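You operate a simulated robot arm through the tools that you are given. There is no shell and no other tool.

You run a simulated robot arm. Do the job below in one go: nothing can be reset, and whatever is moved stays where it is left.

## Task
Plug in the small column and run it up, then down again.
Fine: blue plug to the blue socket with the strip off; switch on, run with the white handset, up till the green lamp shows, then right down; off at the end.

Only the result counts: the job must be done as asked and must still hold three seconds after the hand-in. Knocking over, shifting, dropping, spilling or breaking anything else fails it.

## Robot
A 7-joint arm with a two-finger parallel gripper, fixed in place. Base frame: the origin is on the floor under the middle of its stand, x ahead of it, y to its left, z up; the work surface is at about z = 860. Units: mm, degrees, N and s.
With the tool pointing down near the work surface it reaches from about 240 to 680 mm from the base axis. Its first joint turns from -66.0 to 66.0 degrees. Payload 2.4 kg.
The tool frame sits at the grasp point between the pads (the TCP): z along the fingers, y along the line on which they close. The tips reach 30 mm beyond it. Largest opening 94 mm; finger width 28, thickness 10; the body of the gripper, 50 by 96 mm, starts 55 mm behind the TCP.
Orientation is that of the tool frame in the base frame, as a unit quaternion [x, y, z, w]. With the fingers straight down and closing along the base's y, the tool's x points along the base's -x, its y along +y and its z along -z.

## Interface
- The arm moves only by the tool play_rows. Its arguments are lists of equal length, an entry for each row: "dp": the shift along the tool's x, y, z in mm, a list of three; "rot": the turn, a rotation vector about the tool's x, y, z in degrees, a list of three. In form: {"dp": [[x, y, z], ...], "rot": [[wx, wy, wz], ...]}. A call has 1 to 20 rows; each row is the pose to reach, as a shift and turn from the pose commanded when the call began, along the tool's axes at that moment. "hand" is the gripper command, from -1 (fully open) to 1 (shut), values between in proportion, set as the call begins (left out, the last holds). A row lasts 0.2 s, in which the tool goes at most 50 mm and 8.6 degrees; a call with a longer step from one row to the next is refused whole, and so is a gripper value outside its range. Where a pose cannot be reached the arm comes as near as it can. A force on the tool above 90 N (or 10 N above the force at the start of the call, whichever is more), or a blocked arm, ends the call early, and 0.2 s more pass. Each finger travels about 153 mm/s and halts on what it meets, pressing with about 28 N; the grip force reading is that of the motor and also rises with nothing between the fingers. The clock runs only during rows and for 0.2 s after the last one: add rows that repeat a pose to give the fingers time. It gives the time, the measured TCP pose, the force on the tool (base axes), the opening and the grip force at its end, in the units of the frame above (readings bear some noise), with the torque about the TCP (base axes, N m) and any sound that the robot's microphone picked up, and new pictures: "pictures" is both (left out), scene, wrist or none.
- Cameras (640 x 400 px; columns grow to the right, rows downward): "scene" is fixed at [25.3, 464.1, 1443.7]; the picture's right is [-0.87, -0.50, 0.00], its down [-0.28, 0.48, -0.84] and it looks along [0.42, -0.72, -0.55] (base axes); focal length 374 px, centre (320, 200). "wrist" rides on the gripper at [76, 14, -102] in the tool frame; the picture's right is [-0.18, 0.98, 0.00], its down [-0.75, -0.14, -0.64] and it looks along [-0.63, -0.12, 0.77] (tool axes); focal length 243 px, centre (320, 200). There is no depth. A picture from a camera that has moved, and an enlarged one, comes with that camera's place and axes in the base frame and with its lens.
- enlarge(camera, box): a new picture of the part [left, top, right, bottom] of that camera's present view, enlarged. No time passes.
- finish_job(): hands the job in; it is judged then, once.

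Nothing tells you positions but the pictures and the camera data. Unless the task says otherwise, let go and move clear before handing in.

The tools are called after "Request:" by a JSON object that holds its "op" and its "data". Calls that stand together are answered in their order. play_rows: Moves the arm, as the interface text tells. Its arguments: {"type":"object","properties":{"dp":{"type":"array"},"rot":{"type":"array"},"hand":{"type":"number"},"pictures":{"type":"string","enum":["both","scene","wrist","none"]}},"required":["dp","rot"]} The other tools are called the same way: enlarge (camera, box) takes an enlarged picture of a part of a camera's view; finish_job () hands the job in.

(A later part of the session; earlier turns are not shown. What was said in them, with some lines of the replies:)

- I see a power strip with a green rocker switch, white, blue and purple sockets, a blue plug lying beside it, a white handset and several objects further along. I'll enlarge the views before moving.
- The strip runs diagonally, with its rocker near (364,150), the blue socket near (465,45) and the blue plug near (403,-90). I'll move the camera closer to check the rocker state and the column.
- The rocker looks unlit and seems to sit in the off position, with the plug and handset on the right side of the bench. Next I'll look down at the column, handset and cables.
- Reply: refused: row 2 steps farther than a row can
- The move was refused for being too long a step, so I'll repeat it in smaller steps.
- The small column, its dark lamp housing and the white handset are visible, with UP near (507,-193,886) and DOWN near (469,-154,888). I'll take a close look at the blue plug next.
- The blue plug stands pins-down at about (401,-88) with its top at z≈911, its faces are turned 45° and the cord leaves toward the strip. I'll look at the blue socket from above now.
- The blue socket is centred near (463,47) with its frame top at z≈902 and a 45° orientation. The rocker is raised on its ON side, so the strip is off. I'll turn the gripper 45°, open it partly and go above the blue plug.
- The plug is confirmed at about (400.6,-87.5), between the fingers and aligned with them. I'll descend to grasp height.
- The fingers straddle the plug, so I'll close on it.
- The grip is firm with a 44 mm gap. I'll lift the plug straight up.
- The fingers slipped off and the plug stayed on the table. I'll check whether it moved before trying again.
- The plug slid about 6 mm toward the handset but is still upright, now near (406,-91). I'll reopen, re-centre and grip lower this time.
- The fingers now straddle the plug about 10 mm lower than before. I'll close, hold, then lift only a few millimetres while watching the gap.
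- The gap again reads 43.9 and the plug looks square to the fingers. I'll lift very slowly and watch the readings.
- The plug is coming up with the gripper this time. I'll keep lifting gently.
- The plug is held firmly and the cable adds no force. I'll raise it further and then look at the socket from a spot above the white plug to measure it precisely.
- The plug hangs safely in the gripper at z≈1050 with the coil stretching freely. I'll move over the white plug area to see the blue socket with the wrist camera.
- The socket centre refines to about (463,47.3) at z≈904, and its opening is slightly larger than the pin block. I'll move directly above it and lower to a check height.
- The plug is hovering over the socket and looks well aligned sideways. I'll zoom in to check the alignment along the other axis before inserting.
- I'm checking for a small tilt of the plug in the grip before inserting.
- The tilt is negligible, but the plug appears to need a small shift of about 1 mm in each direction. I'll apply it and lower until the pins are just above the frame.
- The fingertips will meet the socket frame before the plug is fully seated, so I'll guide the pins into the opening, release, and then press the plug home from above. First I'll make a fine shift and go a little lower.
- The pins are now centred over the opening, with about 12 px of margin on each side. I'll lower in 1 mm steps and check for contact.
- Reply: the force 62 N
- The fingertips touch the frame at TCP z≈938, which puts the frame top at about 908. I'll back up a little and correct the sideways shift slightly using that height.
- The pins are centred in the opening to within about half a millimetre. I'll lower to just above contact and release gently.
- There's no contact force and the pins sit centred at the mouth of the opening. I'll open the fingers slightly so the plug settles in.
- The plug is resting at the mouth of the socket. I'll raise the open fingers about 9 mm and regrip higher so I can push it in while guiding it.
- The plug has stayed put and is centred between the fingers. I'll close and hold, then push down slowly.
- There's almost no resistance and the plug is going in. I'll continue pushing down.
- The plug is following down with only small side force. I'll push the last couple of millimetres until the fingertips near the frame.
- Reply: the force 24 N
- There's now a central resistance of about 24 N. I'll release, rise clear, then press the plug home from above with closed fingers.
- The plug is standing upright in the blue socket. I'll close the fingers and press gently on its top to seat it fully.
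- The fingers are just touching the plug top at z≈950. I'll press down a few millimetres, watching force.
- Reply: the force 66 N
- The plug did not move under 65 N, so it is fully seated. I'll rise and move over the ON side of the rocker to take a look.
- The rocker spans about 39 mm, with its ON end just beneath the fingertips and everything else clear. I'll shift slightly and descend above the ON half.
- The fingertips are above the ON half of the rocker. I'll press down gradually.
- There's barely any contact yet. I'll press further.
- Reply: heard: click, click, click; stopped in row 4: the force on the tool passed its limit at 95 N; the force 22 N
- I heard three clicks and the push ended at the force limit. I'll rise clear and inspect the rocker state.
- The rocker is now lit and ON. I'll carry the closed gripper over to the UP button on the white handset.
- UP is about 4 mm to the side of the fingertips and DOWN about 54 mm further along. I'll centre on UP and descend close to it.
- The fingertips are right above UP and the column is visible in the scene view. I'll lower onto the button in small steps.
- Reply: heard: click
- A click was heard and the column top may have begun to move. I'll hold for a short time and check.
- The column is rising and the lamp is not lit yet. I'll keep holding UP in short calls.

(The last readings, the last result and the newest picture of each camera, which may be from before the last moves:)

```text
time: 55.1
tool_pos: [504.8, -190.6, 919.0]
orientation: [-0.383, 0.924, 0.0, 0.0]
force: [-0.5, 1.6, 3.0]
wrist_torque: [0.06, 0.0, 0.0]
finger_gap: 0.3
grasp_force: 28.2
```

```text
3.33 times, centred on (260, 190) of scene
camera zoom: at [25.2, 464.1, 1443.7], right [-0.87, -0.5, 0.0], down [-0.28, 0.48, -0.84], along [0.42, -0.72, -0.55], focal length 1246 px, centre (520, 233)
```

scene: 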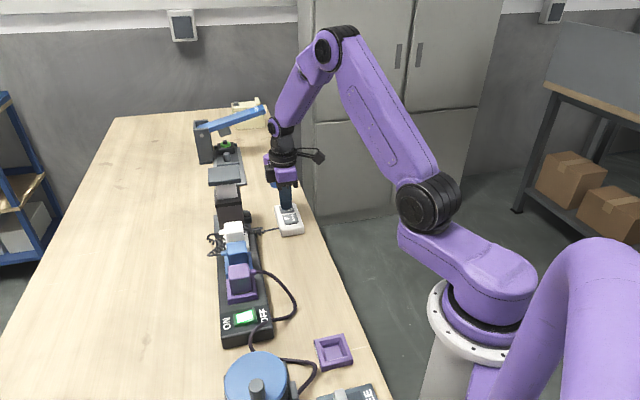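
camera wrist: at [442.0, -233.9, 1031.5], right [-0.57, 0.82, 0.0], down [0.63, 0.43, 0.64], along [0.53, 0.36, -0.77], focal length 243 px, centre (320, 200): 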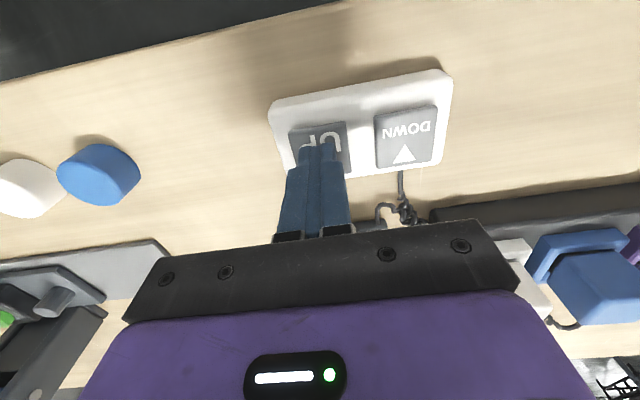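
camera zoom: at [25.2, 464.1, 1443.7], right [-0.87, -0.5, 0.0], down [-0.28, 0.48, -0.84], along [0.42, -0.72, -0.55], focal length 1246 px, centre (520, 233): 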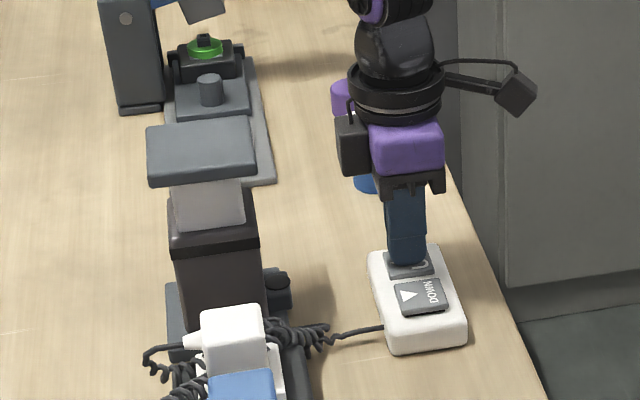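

The column is still rising with the lamp dark, so I'll keep holding.

Request:
{"op": "play_rows", "data": {"dp": [[0, 0, 0], [0, 0, 0]], "rot": [[0, 0, 0], [0, 0, 0]], "hand": 1, "pictures": "scene"}}

Request:
{"op": "enlarge", "data": {"camera": "scene", "box": [190, 120, 330, 240]}}

```text
time: 55.7
tool_pos: [505.0, -191.2, 920.7]
orientation: [-0.383, 0.924, 0.001, 0.001]
force: [0.5, 0.7, 2.9]
wrist_torque: [0.02, 0.02, -0.02]
finger_gap: 0.2
grasp_force: 27.7
```

scene: 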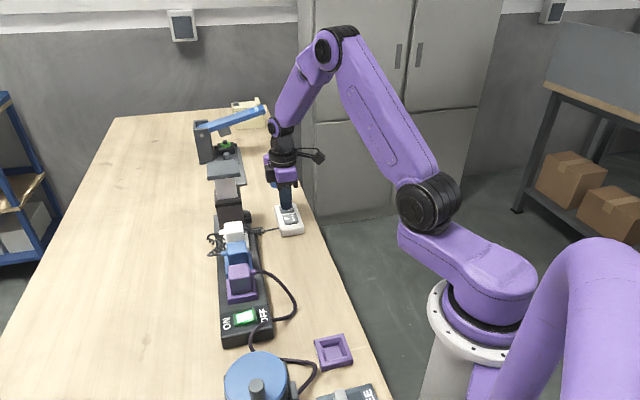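

```text
3.33 times, centred on (260, 180) of scene
camera zoom: at [25.2, 464.1, 1443.7], right [-0.87, -0.5, 0.0], down [-0.28, 0.48, -0.84], along [0.42, -0.72, -0.55], focal length 1246 px, centre (520, 267)
```

zoom: 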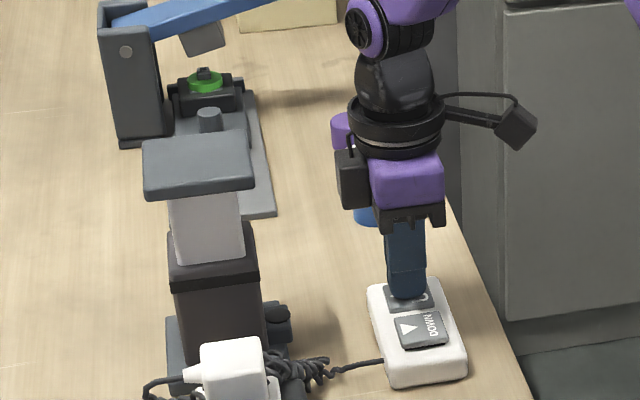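

Request:
{"op": "play_rows", "data": {"dp": [[0, 0, 0], [0, 0, 0]], "rot": [[0, 0, 0], [0, 0, 0]], "hand": 1, "pictures": "scene"}}

Request:
{"op": "enlarge", "data": {"camera": "scene", "box": [190, 120, 330, 240]}}

```text
time: 56.3
tool_pos: [505.1, -191.6, 919.8]
orientation: [-0.383, 0.924, -0.001, 0.0]
force: [0.1, 0.2, 3.6]
wrist_torque: [0.04, -0.01, -0.02]
finger_gap: 0.0
grasp_force: 27.9
```

scene: 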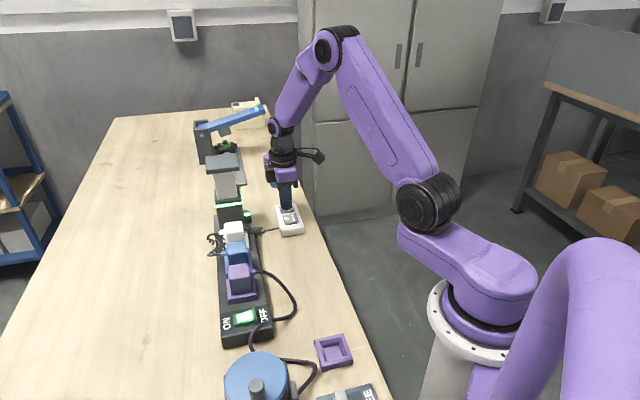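

```text
3.33 times, centred on (260, 180) of scene
camera zoom: at [25.2, 464.1, 1443.7], right [-0.87, -0.5, 0.0], down [-0.28, 0.48, -0.84], along [0.42, -0.72, -0.55], focal length 1246 px, centre (520, 267)
```

zoom: 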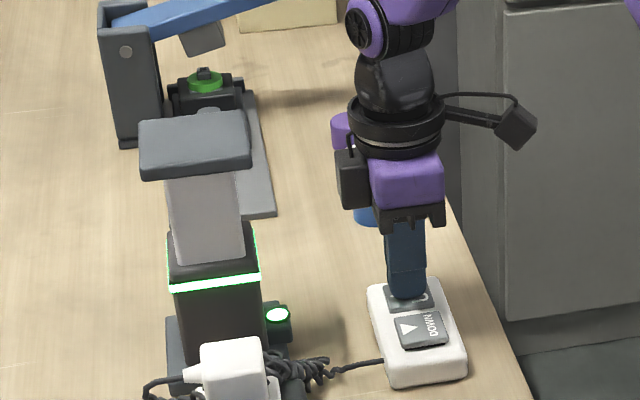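

The green lamp is lit. I'll release UP now and shift over to DOWN.

Request:
{"op": "play_rows", "data": {"dp": [[0, 0, -10], [0, 0, -22], [0, 20, -22], [0, 40, -22], [0, 53.6, -22], [0, 53.6, -22]], "rot": [[0, 0, 0], [0, 0, 0], [0, 0, 0], [0, 0, 0], [0, 0, 0], [0, 0, 0]], "hand": 1}}

Request:
{"op": "enlarge", "data": {"camera": "scene", "box": [190, 120, 330, 240]}}

Request:
{"op": "enlarge", "data": {"camera": "wrist", "box": [200, 60, 460, 240]}}

```text
time: 57.7
tool_pos: [467.4, -152.3, 942.2]
orientation: [-0.382, 0.924, 0.0, 0.0]
force: [-0.2, -0.7, -1.0]
wrist_torque: [-0.01, -0.03, -0.03]
finger_gap: 0.1
grasp_force: 28.3
camera wrist: at [404.5, -196.0, 1045.0], right [-0.57, 0.82, 0.0], down [0.63, 0.43, 0.64], along [0.53, 0.36, -0.77], focal length 243 px, centre (320, 200)
```

scene: 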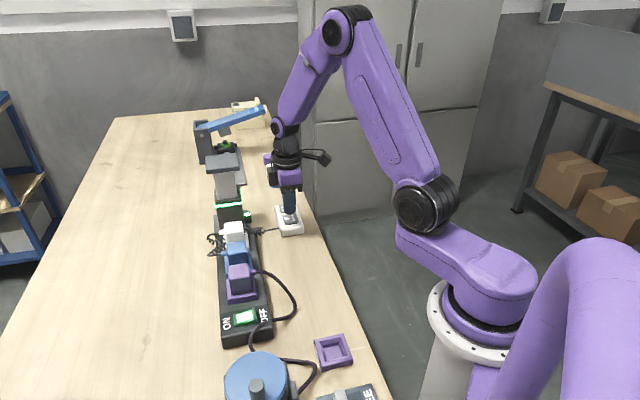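
wrist: 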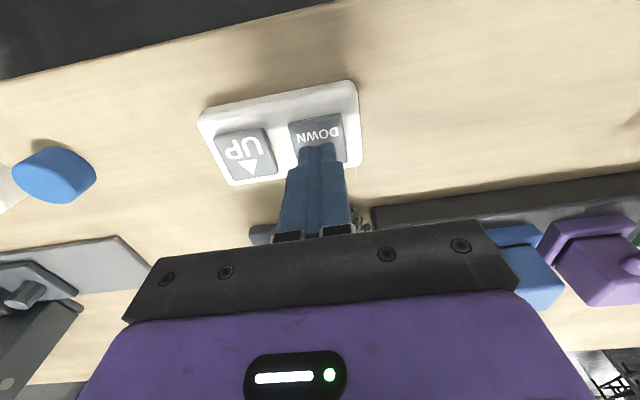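

```text
3.33 times, centred on (260, 180) of scene
camera zoom: at [25.3, 464.1, 1443.7], right [-0.87, -0.5, 0.0], down [-0.28, 0.48, -0.84], along [0.42, -0.72, -0.55], focal length 1246 px, centre (520, 267)
```

zoom: 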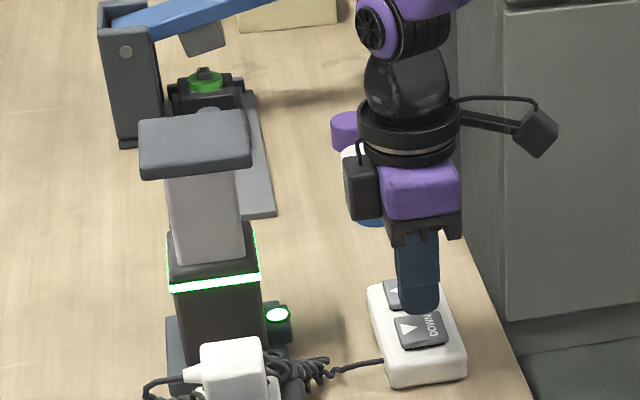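

```text
2.22 times, centred on (330, 150) of wrist
camera zoom: at [404.5, -196.0, 1045.0], right [-0.57, 0.82, 0.0], down [0.63, 0.43, 0.64], along [0.53, 0.36, -0.77], focal length 539 px, centre (298, 311)
```

zoom: 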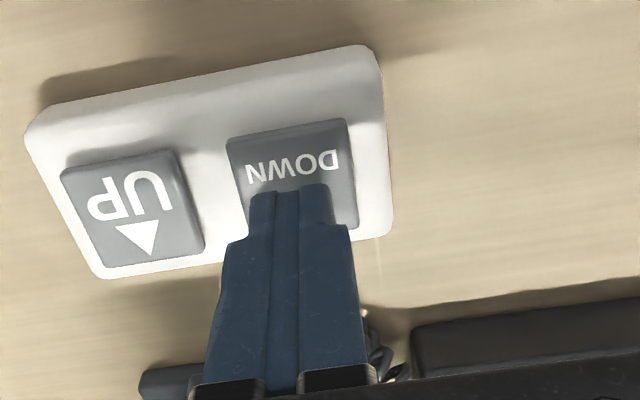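

The column holds at the top with its lamp lit, and the fingertips are above DOWN. I'll press DOWN and hold.

Request:
{"op": "play_rows", "data": {"dp": [[0, 0, 8], [0, 0, 16], [0, 0, 20], [0, 0, 22.3], [0, 0, 22.3], [0, 0, 22.3]], "rot": [[0, 0, 0], [0, 0, 0], [0, 0, 0], [0, 0, 0], [0, 0, 0], [0, 0, 0]], "hand": 1, "pictures": "scene"}}

Request:
{"op": "enlarge", "data": {"camera": "scene", "box": [190, 120, 330, 240]}}

```text
time: 59.1
tool_pos: [468.2, -152.8, 919.9]
orientation: [-0.383, 0.924, 0.0, 0.0]
force: [1.5, -0.3, 3.0]
wrist_torque: [0.0, -0.02, 0.0]
finger_gap: 0.0
grasp_force: 28.2
heard: click
```

scene: 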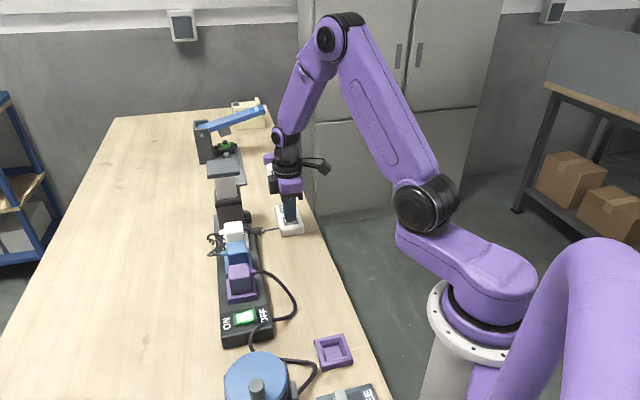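

```text
3.33 times, centred on (260, 180) of scene
camera zoom: at [25.2, 464.1, 1443.7], right [-0.87, -0.5, 0.0], down [-0.28, 0.48, -0.84], along [0.42, -0.72, -0.55], focal length 1246 px, centre (520, 267)
```

zoom: 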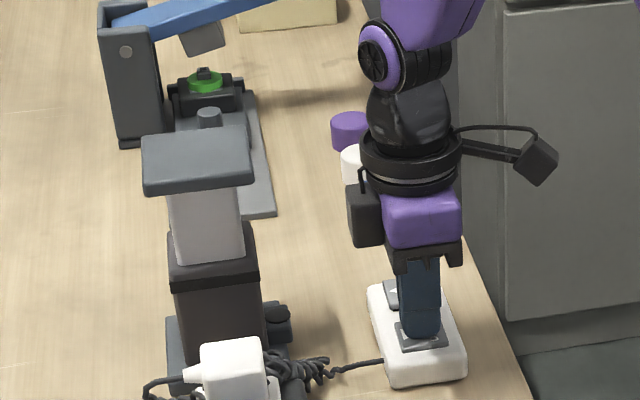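

The column is going down. I'll keep holding DOWN for about two more seconds.

Request:
{"op": "play_rows", "data": {"dp": [[0, 0, 0], [0, 0, 0], [0, 0, 0], [0, 0, 0], [0, 0, 0], [0, 0, 0], [0, 0, 0], [0, 0, 0], [0, 0, 0], [0, 0, 0]], "rot": [[0, 0, 0], [0, 0, 0], [0, 0, 0], [0, 0, 0], [0, 0, 0], [0, 0, 0], [0, 0, 0], [0, 0, 0], [0, 0, 0], [0, 0, 0]], "hand": 1, "pictures": "scene"}}

Request:
{"op": "enlarge", "data": {"camera": "scene", "box": [190, 150, 330, 270]}}

```text
time: 61.3
tool_pos: [467.1, -152.2, 920.4]
orientation: [-0.383, 0.924, -0.001, -0.001]
force: [0.4, -0.5, 2.1]
wrist_torque: [-0.03, -0.02, -0.02]
finger_gap: 0.2
grasp_force: 28.2
```

scene: 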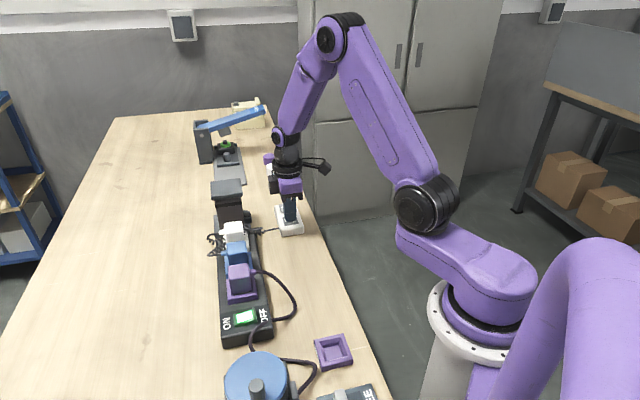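

```text
3.33 times, centred on (260, 210) of scene
camera zoom: at [25.2, 464.1, 1443.7], right [-0.87, -0.5, 0.0], down [-0.28, 0.48, -0.84], along [0.42, -0.72, -0.55], focal length 1246 px, centre (520, 167)
```

zoom: 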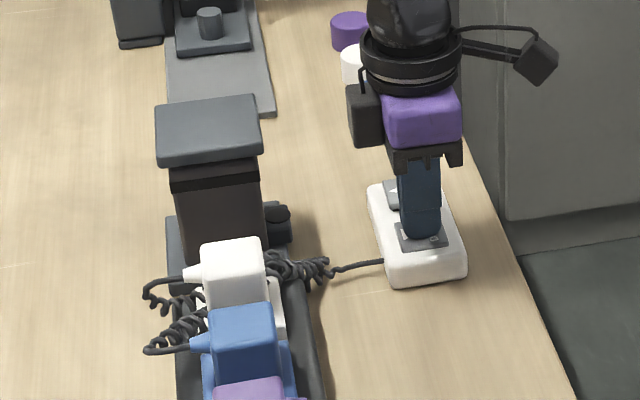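

The column is almost fully down, only a few pixels above its start height. I'll hold DOWN a bit longer.

Request:
{"op": "play_rows", "data": {"dp": [[0, 0, 0], [0, 0, 0], [0, 0, 0], [0, 0, 0], [0, 0, 0], [0, 0, 0], [0, 0, 0], [0, 0, 0]], "rot": [[0, 0, 0], [0, 0, 0], [0, 0, 0], [0, 0, 0], [0, 0, 0], [0, 0, 0], [0, 0, 0], [0, 0, 0]], "hand": 1, "pictures": "scene"}}

Request:
{"op": "enlarge", "data": {"camera": "scene", "box": [190, 150, 330, 270]}}

```text
time: 63.1
tool_pos: [467.2, -151.9, 920.5]
orientation: [-0.383, 0.924, 0.0, 0.0]
force: [-0.7, -0.7, 3.0]
wrist_torque: [0.01, 0.01, 0.03]
finger_gap: 0.1
grasp_force: 27.9
```

scene: 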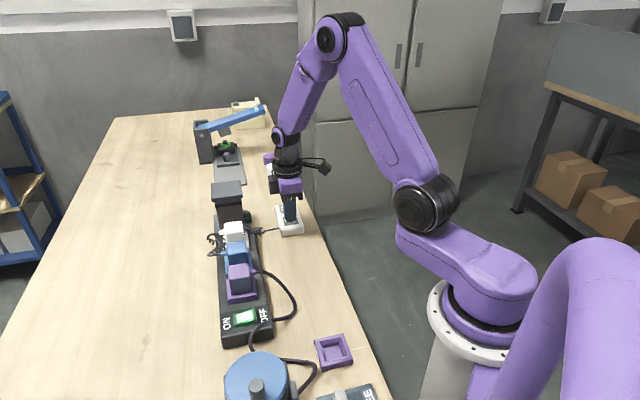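

```text
3.33 times, centred on (260, 210) of scene
camera zoom: at [25.2, 464.1, 1443.7], right [-0.87, -0.5, 0.0], down [-0.28, 0.48, -0.84], along [0.42, -0.72, -0.55], focal length 1246 px, centre (520, 167)
```

zoom: 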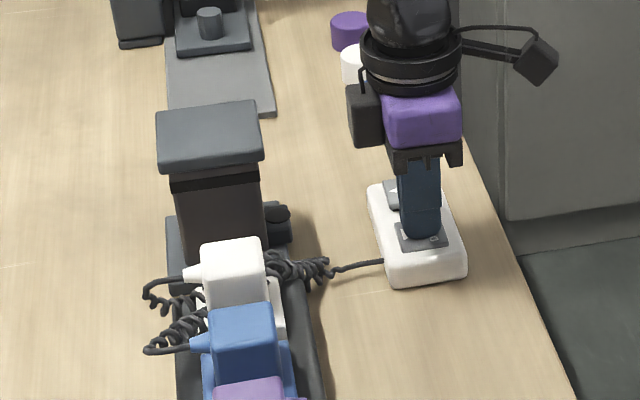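

The column is back at its starting height and the lamp is off. I'll release DOWN, rise, and travel to the OFF side of the rocker.

Request:
{"op": "play_rows", "data": {"dp": [[0, 0, -10], [0, 0, -40], [0, 0, -80], [0, 0, -115], [-12, 27, -120], [-30, 66, -120], [-48, 106, -120], [-66, 147, -120], [-84, 187, -120], [-102, 227, -120], [-118, 262, -120], [-126.3, 281, -120], [-126.3, 281, -120]], "rot": [[0, 0, 0], [0, 0, 0], [0, 0, 0], [0, 0, 0], [0, 0, 0], [0, 0, 0], [0, 0, 0], [0, 0, 0], [0, 0, 0], [0, 0, 0], [0, 0, 0], [0, 0, 0], [0, 0, 0]], "hand": 1}}

Request:
{"op": "enlarge", "data": {"camera": "wrist", "box": [200, 20, 440, 220]}}

Request:
{"op": "enlarge", "data": {"camera": "scene", "box": [180, 160, 330, 350]}}

```text
time: 65.9
tool_pos: [356.7, 136.1, 1040.5]
orientation: [-0.383, 0.924, 0.0, 0.0]
force: [-0.1, -0.2, -0.1]
wrist_torque: [0.0, -0.01, -0.02]
finger_gap: 0.0
grasp_force: 27.9
camera wrist: at [294.6, 92.7, 1143.4], right [-0.57, 0.82, 0.0], down [0.63, 0.43, 0.64], along [0.53, 0.36, -0.77], focal length 243 px, centre (320, 200)
```

scene: 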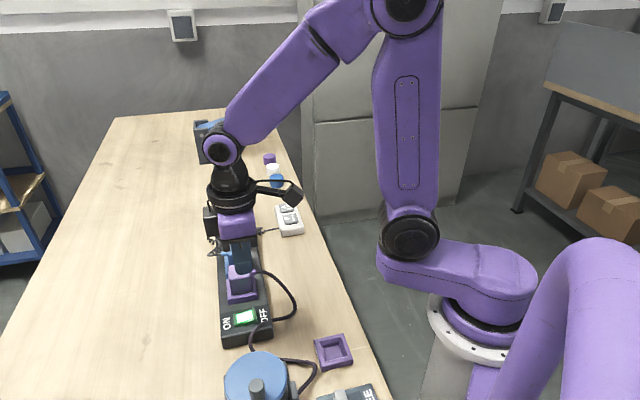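
wrist: 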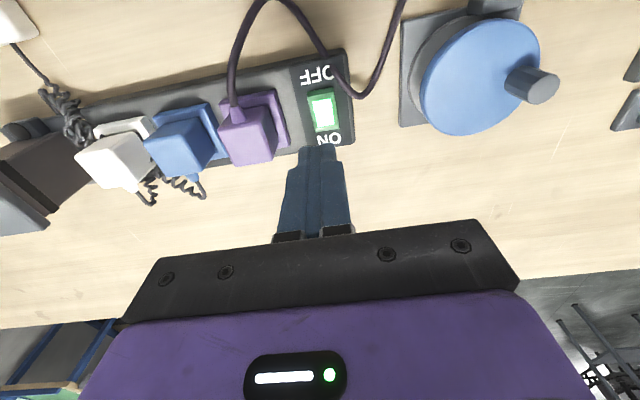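

```text
2.00 times, centred on (320, 120) of wrist
camera zoom: at [294.6, 92.7, 1143.4], right [-0.57, 0.82, 0.0], down [0.63, 0.43, 0.64], along [0.53, 0.36, -0.77], focal length 485 px, centre (320, 360)
```

zoom: 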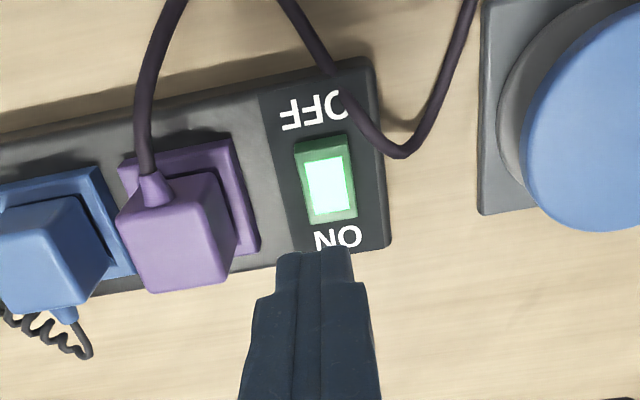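

```text
2.11 times, centred on (255, 255) of scene
camera zoom: at [25.2, 464.1, 1443.7], right [-0.87, -0.5, 0.0], down [-0.28, 0.48, -0.84], along [0.42, -0.72, -0.55], focal length 787 px, centre (457, 84)
```

zoom: 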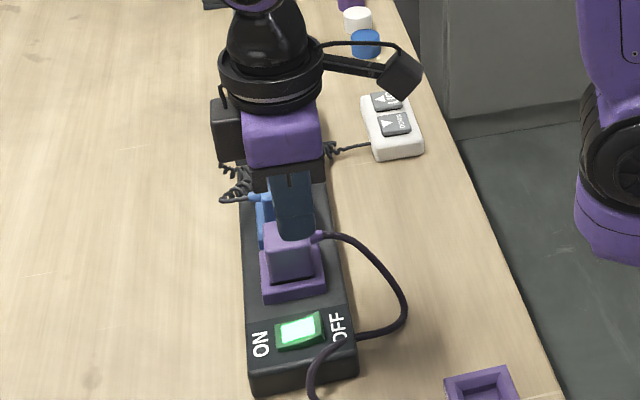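

I'm above the OFF half of the rocker with the purple cord about 10 mm away to the side. I'll shift a touch away from the cord and descend.

Request:
{"op": "play_rows", "data": {"dp": [[-0.5, -2, 30], [-0.5, -2, 60], [-0.5, -2, 82], [-0.5, -2, 96], [-0.5, -2, 96]], "rot": [[0, 0, 0], [0, 0, 0], [0, 0, 0], [0, 0, 0], [0, 0, 0]], "hand": 1}}

Request:
{"op": "enlarge", "data": {"camera": "wrist", "box": [230, 60, 410, 220]}}

Request:
{"op": "enlarge", "data": {"camera": "scene", "box": [205, 260, 295, 350]}}

```text
time: 67.1
tool_pos: [358.9, 133.8, 943.9]
orientation: [-0.383, 0.924, -0.001, 0.0]
force: [-0.8, -0.3, -0.3]
wrist_torque: [-0.01, 0.0, -0.02]
finger_gap: 0.1
grasp_force: 28.4
camera wrist: at [295.8, 91.3, 1047.6], right [-0.57, 0.82, 0.0], down [0.63, 0.43, 0.64], along [0.53, 0.36, -0.77], focal length 243 px, centre (320, 200)
```

scene: 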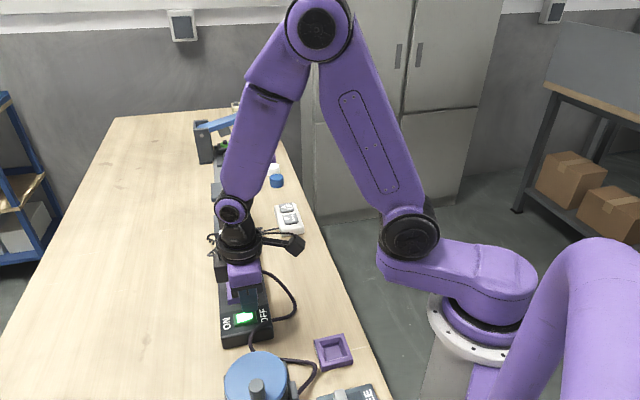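
wrist: 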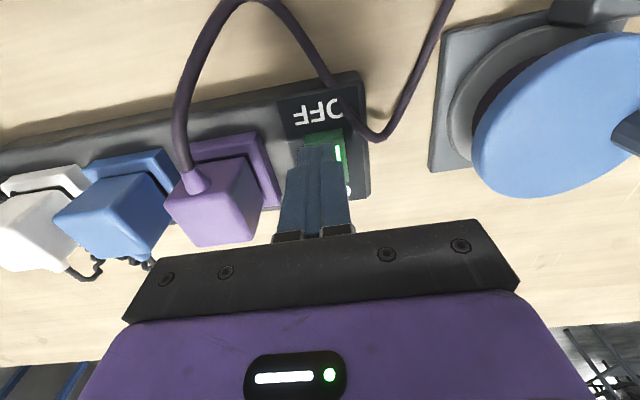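

```text
2.50 times, centred on (320, 140) of wrist
camera zoom: at [295.8, 91.3, 1047.6], right [-0.57, 0.82, 0.0], down [0.63, 0.43, 0.64], along [0.53, 0.36, -0.77], focal length 606 px, centre (320, 350)
```

zoom: 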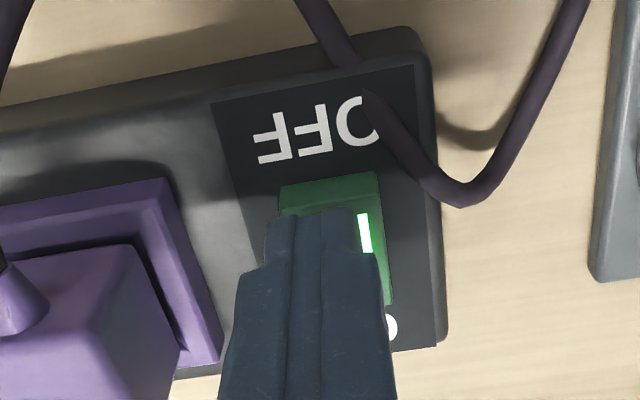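

```text
4.44 times, centred on (250, 305) of scene
camera zoom: at [25.3, 464.1, 1443.7], right [-0.87, -0.5, 0.0], down [-0.28, 0.48, -0.84], along [0.42, -0.72, -0.55], focal length 1662 px, centre (631, -267)
```

zoom: 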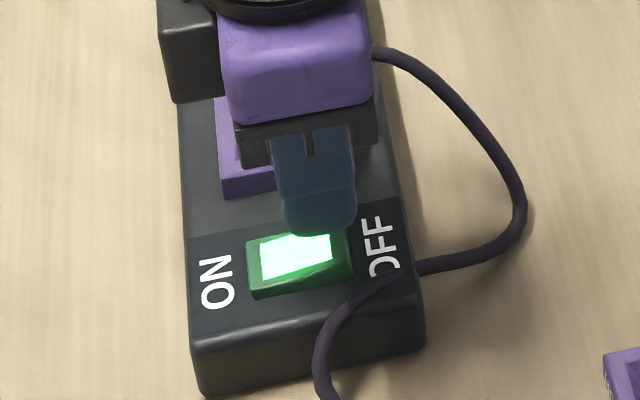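

The fingertips are over the OFF half with the cord clear. I'll press down gradually.

Request:
{"op": "play_rows", "data": {"dp": [[0, 0, 4], [0, 0, 7], [0, 0, 8.5], [0, 0, 9.5], [0, 0, 9.5]], "rot": [[0, 0, 0], [0, 0, 0], [0, 0, 0], [0, 0, 0], [0, 0, 0]], "hand": 1}}

Request:
{"op": "enlarge", "data": {"camera": "scene", "box": [205, 260, 295, 350]}}

Request:
{"op": "enlarge", "data": {"camera": "wrist", "box": [230, 60, 410, 220]}}

```text
time: 68.3
tool_pos: [358.6, 133.6, 934.7]
orientation: [-0.382, 0.924, -0.001, 0.0]
force: [-0.6, -0.1, 2.2]
wrist_torque: [-0.04, 0.06, -0.01]
finger_gap: 0.0
grasp_force: 27.8
camera wrist: at [296.0, 90.9, 1037.6], right [-0.57, 0.82, 0.0], down [0.63, 0.43, 0.64], along [0.53, 0.36, -0.77], focal length 243 px, centre (320, 200)
```

scene: 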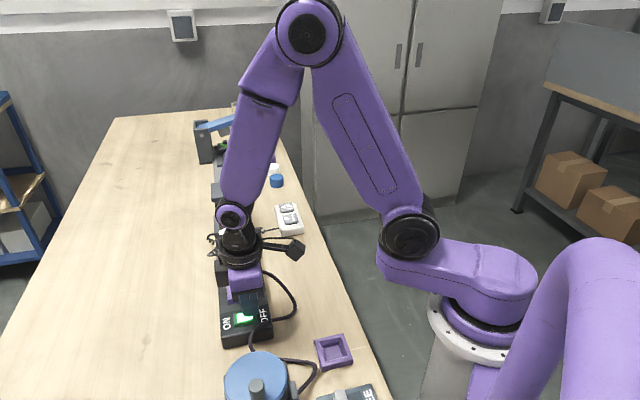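
wrist: 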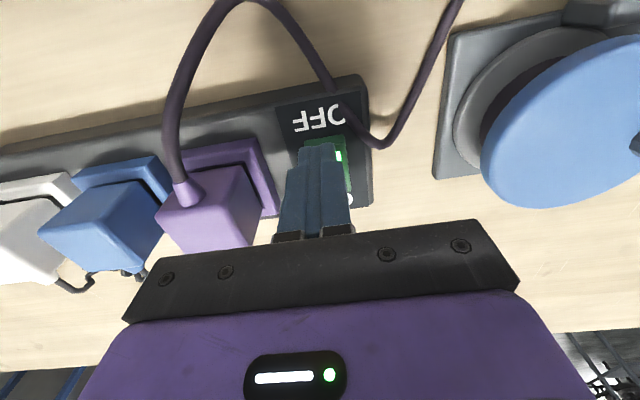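

```text
4.44 times, centred on (250, 305) of scene
camera zoom: at [25.2, 464.0, 1443.7], right [-0.87, -0.5, 0.0], down [-0.28, 0.48, -0.84], along [0.42, -0.72, -0.55], focal length 1662 px, centre (631, -267)
```

zoom: 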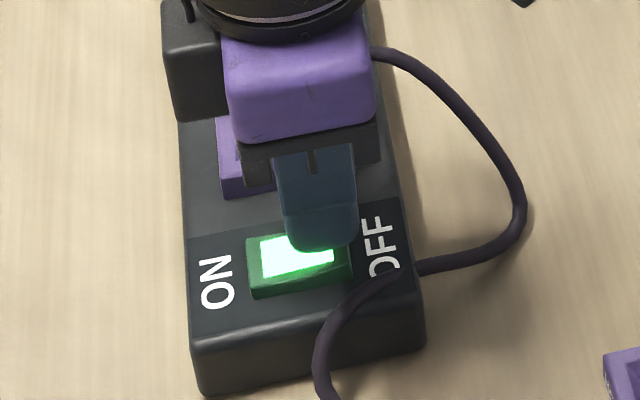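

```text
2.50 times, centred on (320, 140) of wrist
camera zoom: at [296.0, 90.9, 1037.6], right [-0.57, 0.82, 0.0], down [0.63, 0.43, 0.64], along [0.53, 0.36, -0.77], focal length 606 px, centre (320, 350)
```

zoom: 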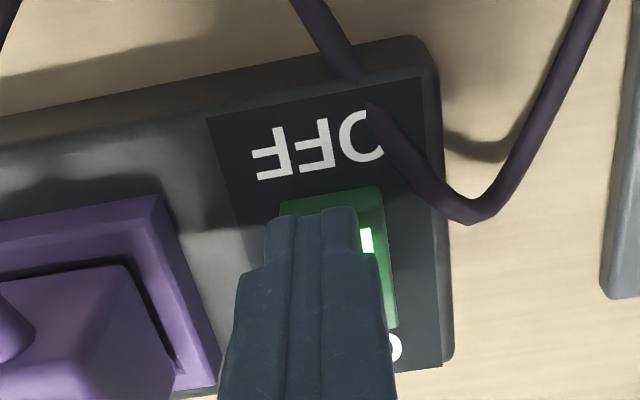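

I have light contact with no click yet. I'll press further in half-millimetre steps.

Request:
{"op": "play_rows", "data": {"dp": [[0, 0, 0.5], [0, 0, 1.0], [0, 0, 1.5], [0, 0, 2.0]], "rot": [[0, 0, 0], [0, 0, 0], [0, 0, 0], [0, 0, 0]], "hand": 1, "pictures": "scene"}}

Request:
{"op": "enlarge", "data": {"camera": "scene", "box": [205, 260, 295, 350]}}

```text
time: 69.3
tool_pos: [359.7, 134.0, 933.3]
orientation: [-0.383, 0.924, 0.0, 0.0]
force: [-5.5, -1.3, 28.6]
wrist_torque: [0.12, -0.01, -0.02]
finger_gap: 0.3
grasp_force: 28.1
heard: click
```

scene: 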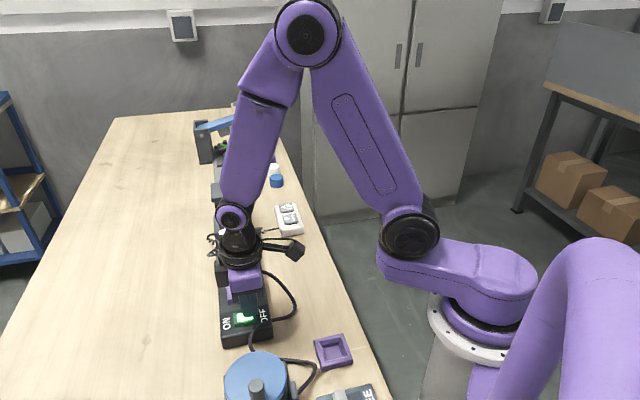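

```text
4.44 times, centred on (250, 305) of scene
camera zoom: at [24.8, 463.9, 1443.7], right [-0.87, -0.5, 0.0], down [-0.28, 0.48, -0.84], along [0.42, -0.72, -0.55], focal length 1662 px, centre (631, -267)
```

zoom: 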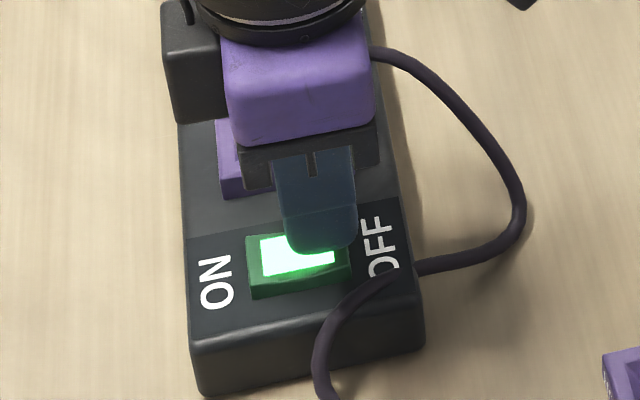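

A click was heard but the lamp still shows lit while I'm pressing. As with the ON press, I'll lift off and check the state.

Request:
{"op": "play_rows", "data": {"dp": [[0, 0, -4], [0, 0, -15], [0, 0, -15]], "rot": [[0, 0, 0], [0, 0, 0], [0, 0, 0]], "hand": 1}}

Request:
{"op": "enlarge", "data": {"camera": "scene", "box": [205, 260, 295, 350]}}

Request:
{"op": "enlarge", "data": {"camera": "wrist", "box": [230, 60, 410, 220]}}

```text
time: 70.1
tool_pos: [359.5, 133.8, 947.4]
orientation: [-0.383, 0.924, 0.0, 0.0]
force: [0.4, 0.3, -1.3]
wrist_torque: [0.0, 0.03, -0.04]
finger_gap: 0.0
grasp_force: 27.7
camera wrist: at [296.5, 90.6, 1050.4], right [-0.57, 0.82, 0.0], down [0.63, 0.43, 0.64], along [0.53, 0.36, -0.77], focal length 243 px, centre (320, 200)
```

scene: 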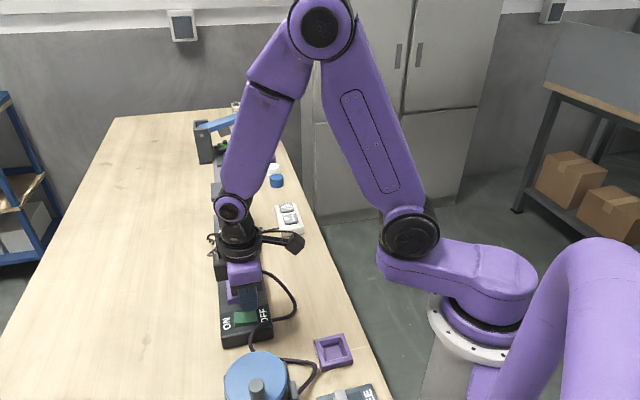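
wrist: 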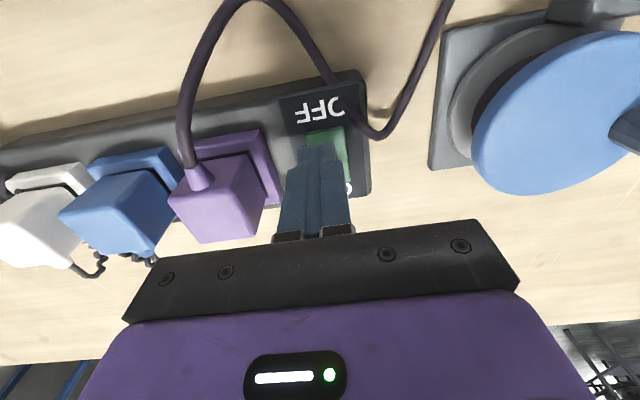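

```text
4.44 times, centred on (250, 305) of scene
camera zoom: at [25.3, 464.1, 1443.7], right [-0.87, -0.5, 0.0], down [-0.28, 0.48, -0.84], along [0.42, -0.72, -0.55], focal length 1662 px, centre (631, -267)
```

zoom: 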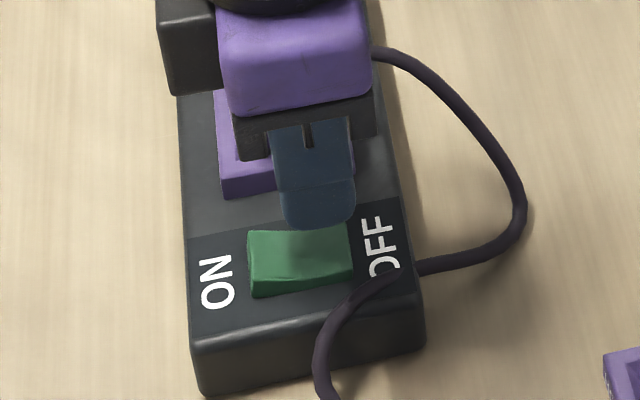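

```text
2.50 times, centred on (320, 140) of wrist
camera zoom: at [296.5, 90.6, 1050.4], right [-0.57, 0.82, 0.0], down [0.63, 0.43, 0.64], along [0.53, 0.36, -0.77], focal length 606 px, centre (320, 350)
```

zoom: 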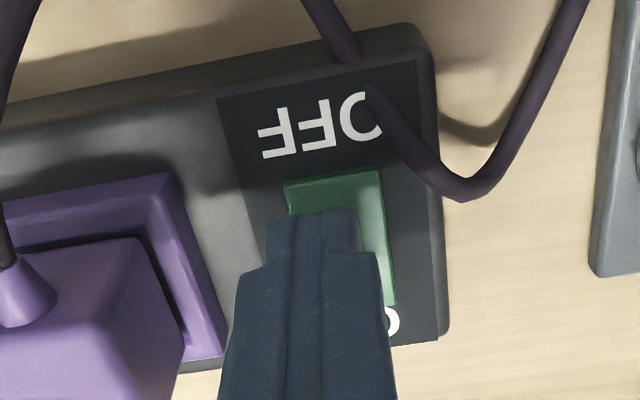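

The rocker is now unlit and OFF. I'll rise clear and do a final check of everything.

Request:
{"op": "play_rows", "data": {"dp": [[0, 0, -30], [0, 0, -75], [0, 0, -120], [0, 0, -165], [-15, -35, -190], [-30, -70, -215], [-30, -100, -230], [-30, -100, -230]], "rot": [[0, 0, 0], [0, 0, 0], [0, 0, 0], [0, 0, 0], [0, 0, 0], [0, 0, 0], [0, 0, 0], [0, 0, 0]], "hand": 0.5}}

Request:
{"op": "enlarge", "data": {"camera": "scene", "box": [190, 170, 330, 350]}}

Request:
{"op": "enlarge", "data": {"camera": "scene", "box": [190, 150, 330, 270]}}

Request:
{"op": "enlarge", "data": {"camera": "wrist", "box": [140, 20, 460, 230]}}

```text
time: 71.9
tool_pos: [450.9, 83.5, 1179.2]
orientation: [-0.382, 0.924, 0.0, -0.001]
force: [0.2, 0.2, -0.5]
wrist_torque: [0.01, -0.02, 0.05]
finger_gap: 23.5
grasp_force: 0.1
camera wrist: at [389.2, 40.3, 1280.9], right [-0.57, 0.82, 0.0], down [0.63, 0.43, 0.64], along [0.53, 0.36, -0.77], focal length 243 px, centre (320, 200)
```

scene: 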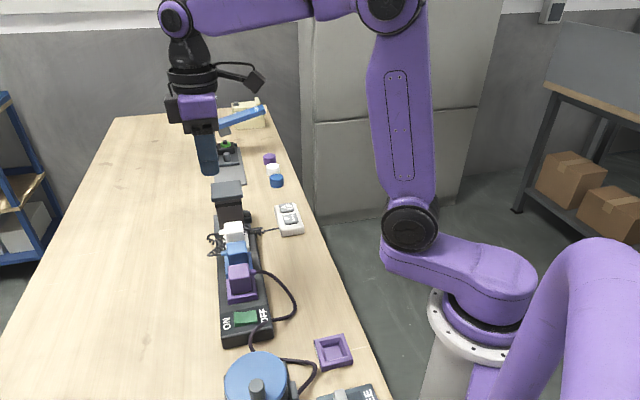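
wrist: 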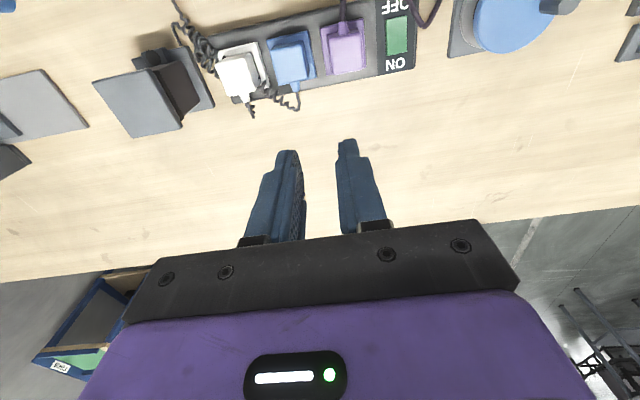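

```text
2.22 times, centred on (260, 260) of scene
camera zoom: at [25.3, 464.1, 1443.7], right [-0.87, -0.5, 0.0], down [-0.28, 0.48, -0.84], along [0.42, -0.72, -0.55], focal length 831 px, centre (453, 67)
```

zoom: 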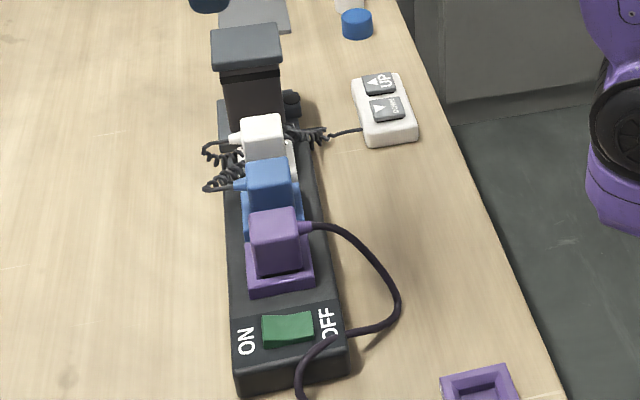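

```text
3.33 times, centred on (260, 210) of scene
camera zoom: at [25.3, 464.1, 1443.7], right [-0.87, -0.5, 0.0], down [-0.28, 0.48, -0.84], along [0.42, -0.72, -0.55], focal length 1246 px, centre (520, 167)
```

zoom: 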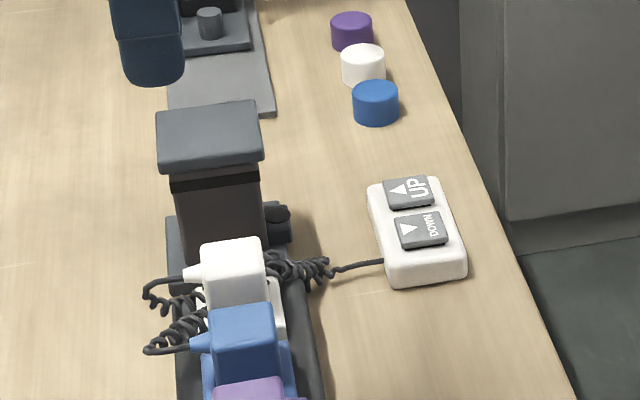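

```text
1.90 times, centred on (300, 125) of wrist
camera zoom: at [389.2, 40.3, 1280.9], right [-0.57, 0.82, 0.0], down [0.63, 0.43, 0.64], along [0.53, 0.36, -0.77], focal length 462 px, centre (358, 343)
```

zoom: 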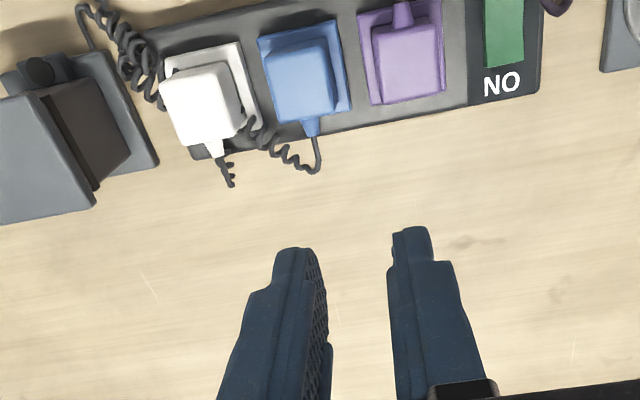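

Everything checks out. The blue plug is seated in the blue socket, the column is back at its start height with the lamp out, the rocker is OFF, and the arm is clear. I'm handing the job in.

Request:
{"op": "finish_job", "data": {}}

```text
The job is handed in.
```

The column job is done and handed in.

- **Plug:** the blue plug went into the blue socket with the strip off. My first grip slipped and moved the plug about 6 mm along the table. I gripped it lower, lifted it slowly, and pressed it in until it no longer moved under 65 N.
- **Switch on:** the rocker lit after I pressed the ON side. That press gave three clicks and stopped at the 95 N force limit, but the rocker stayed on.
- **Up and down:** I held UP on the white handset until the green lamp lit, then released it. I then held DOWN until the column was back at its starting height.
- **Switch off:** the rocker is off and unlit, and the plug is still in the socket.

In the last pictures, the strip, the handset and the other plugs are where they were. The arm is clear and holding nothing.
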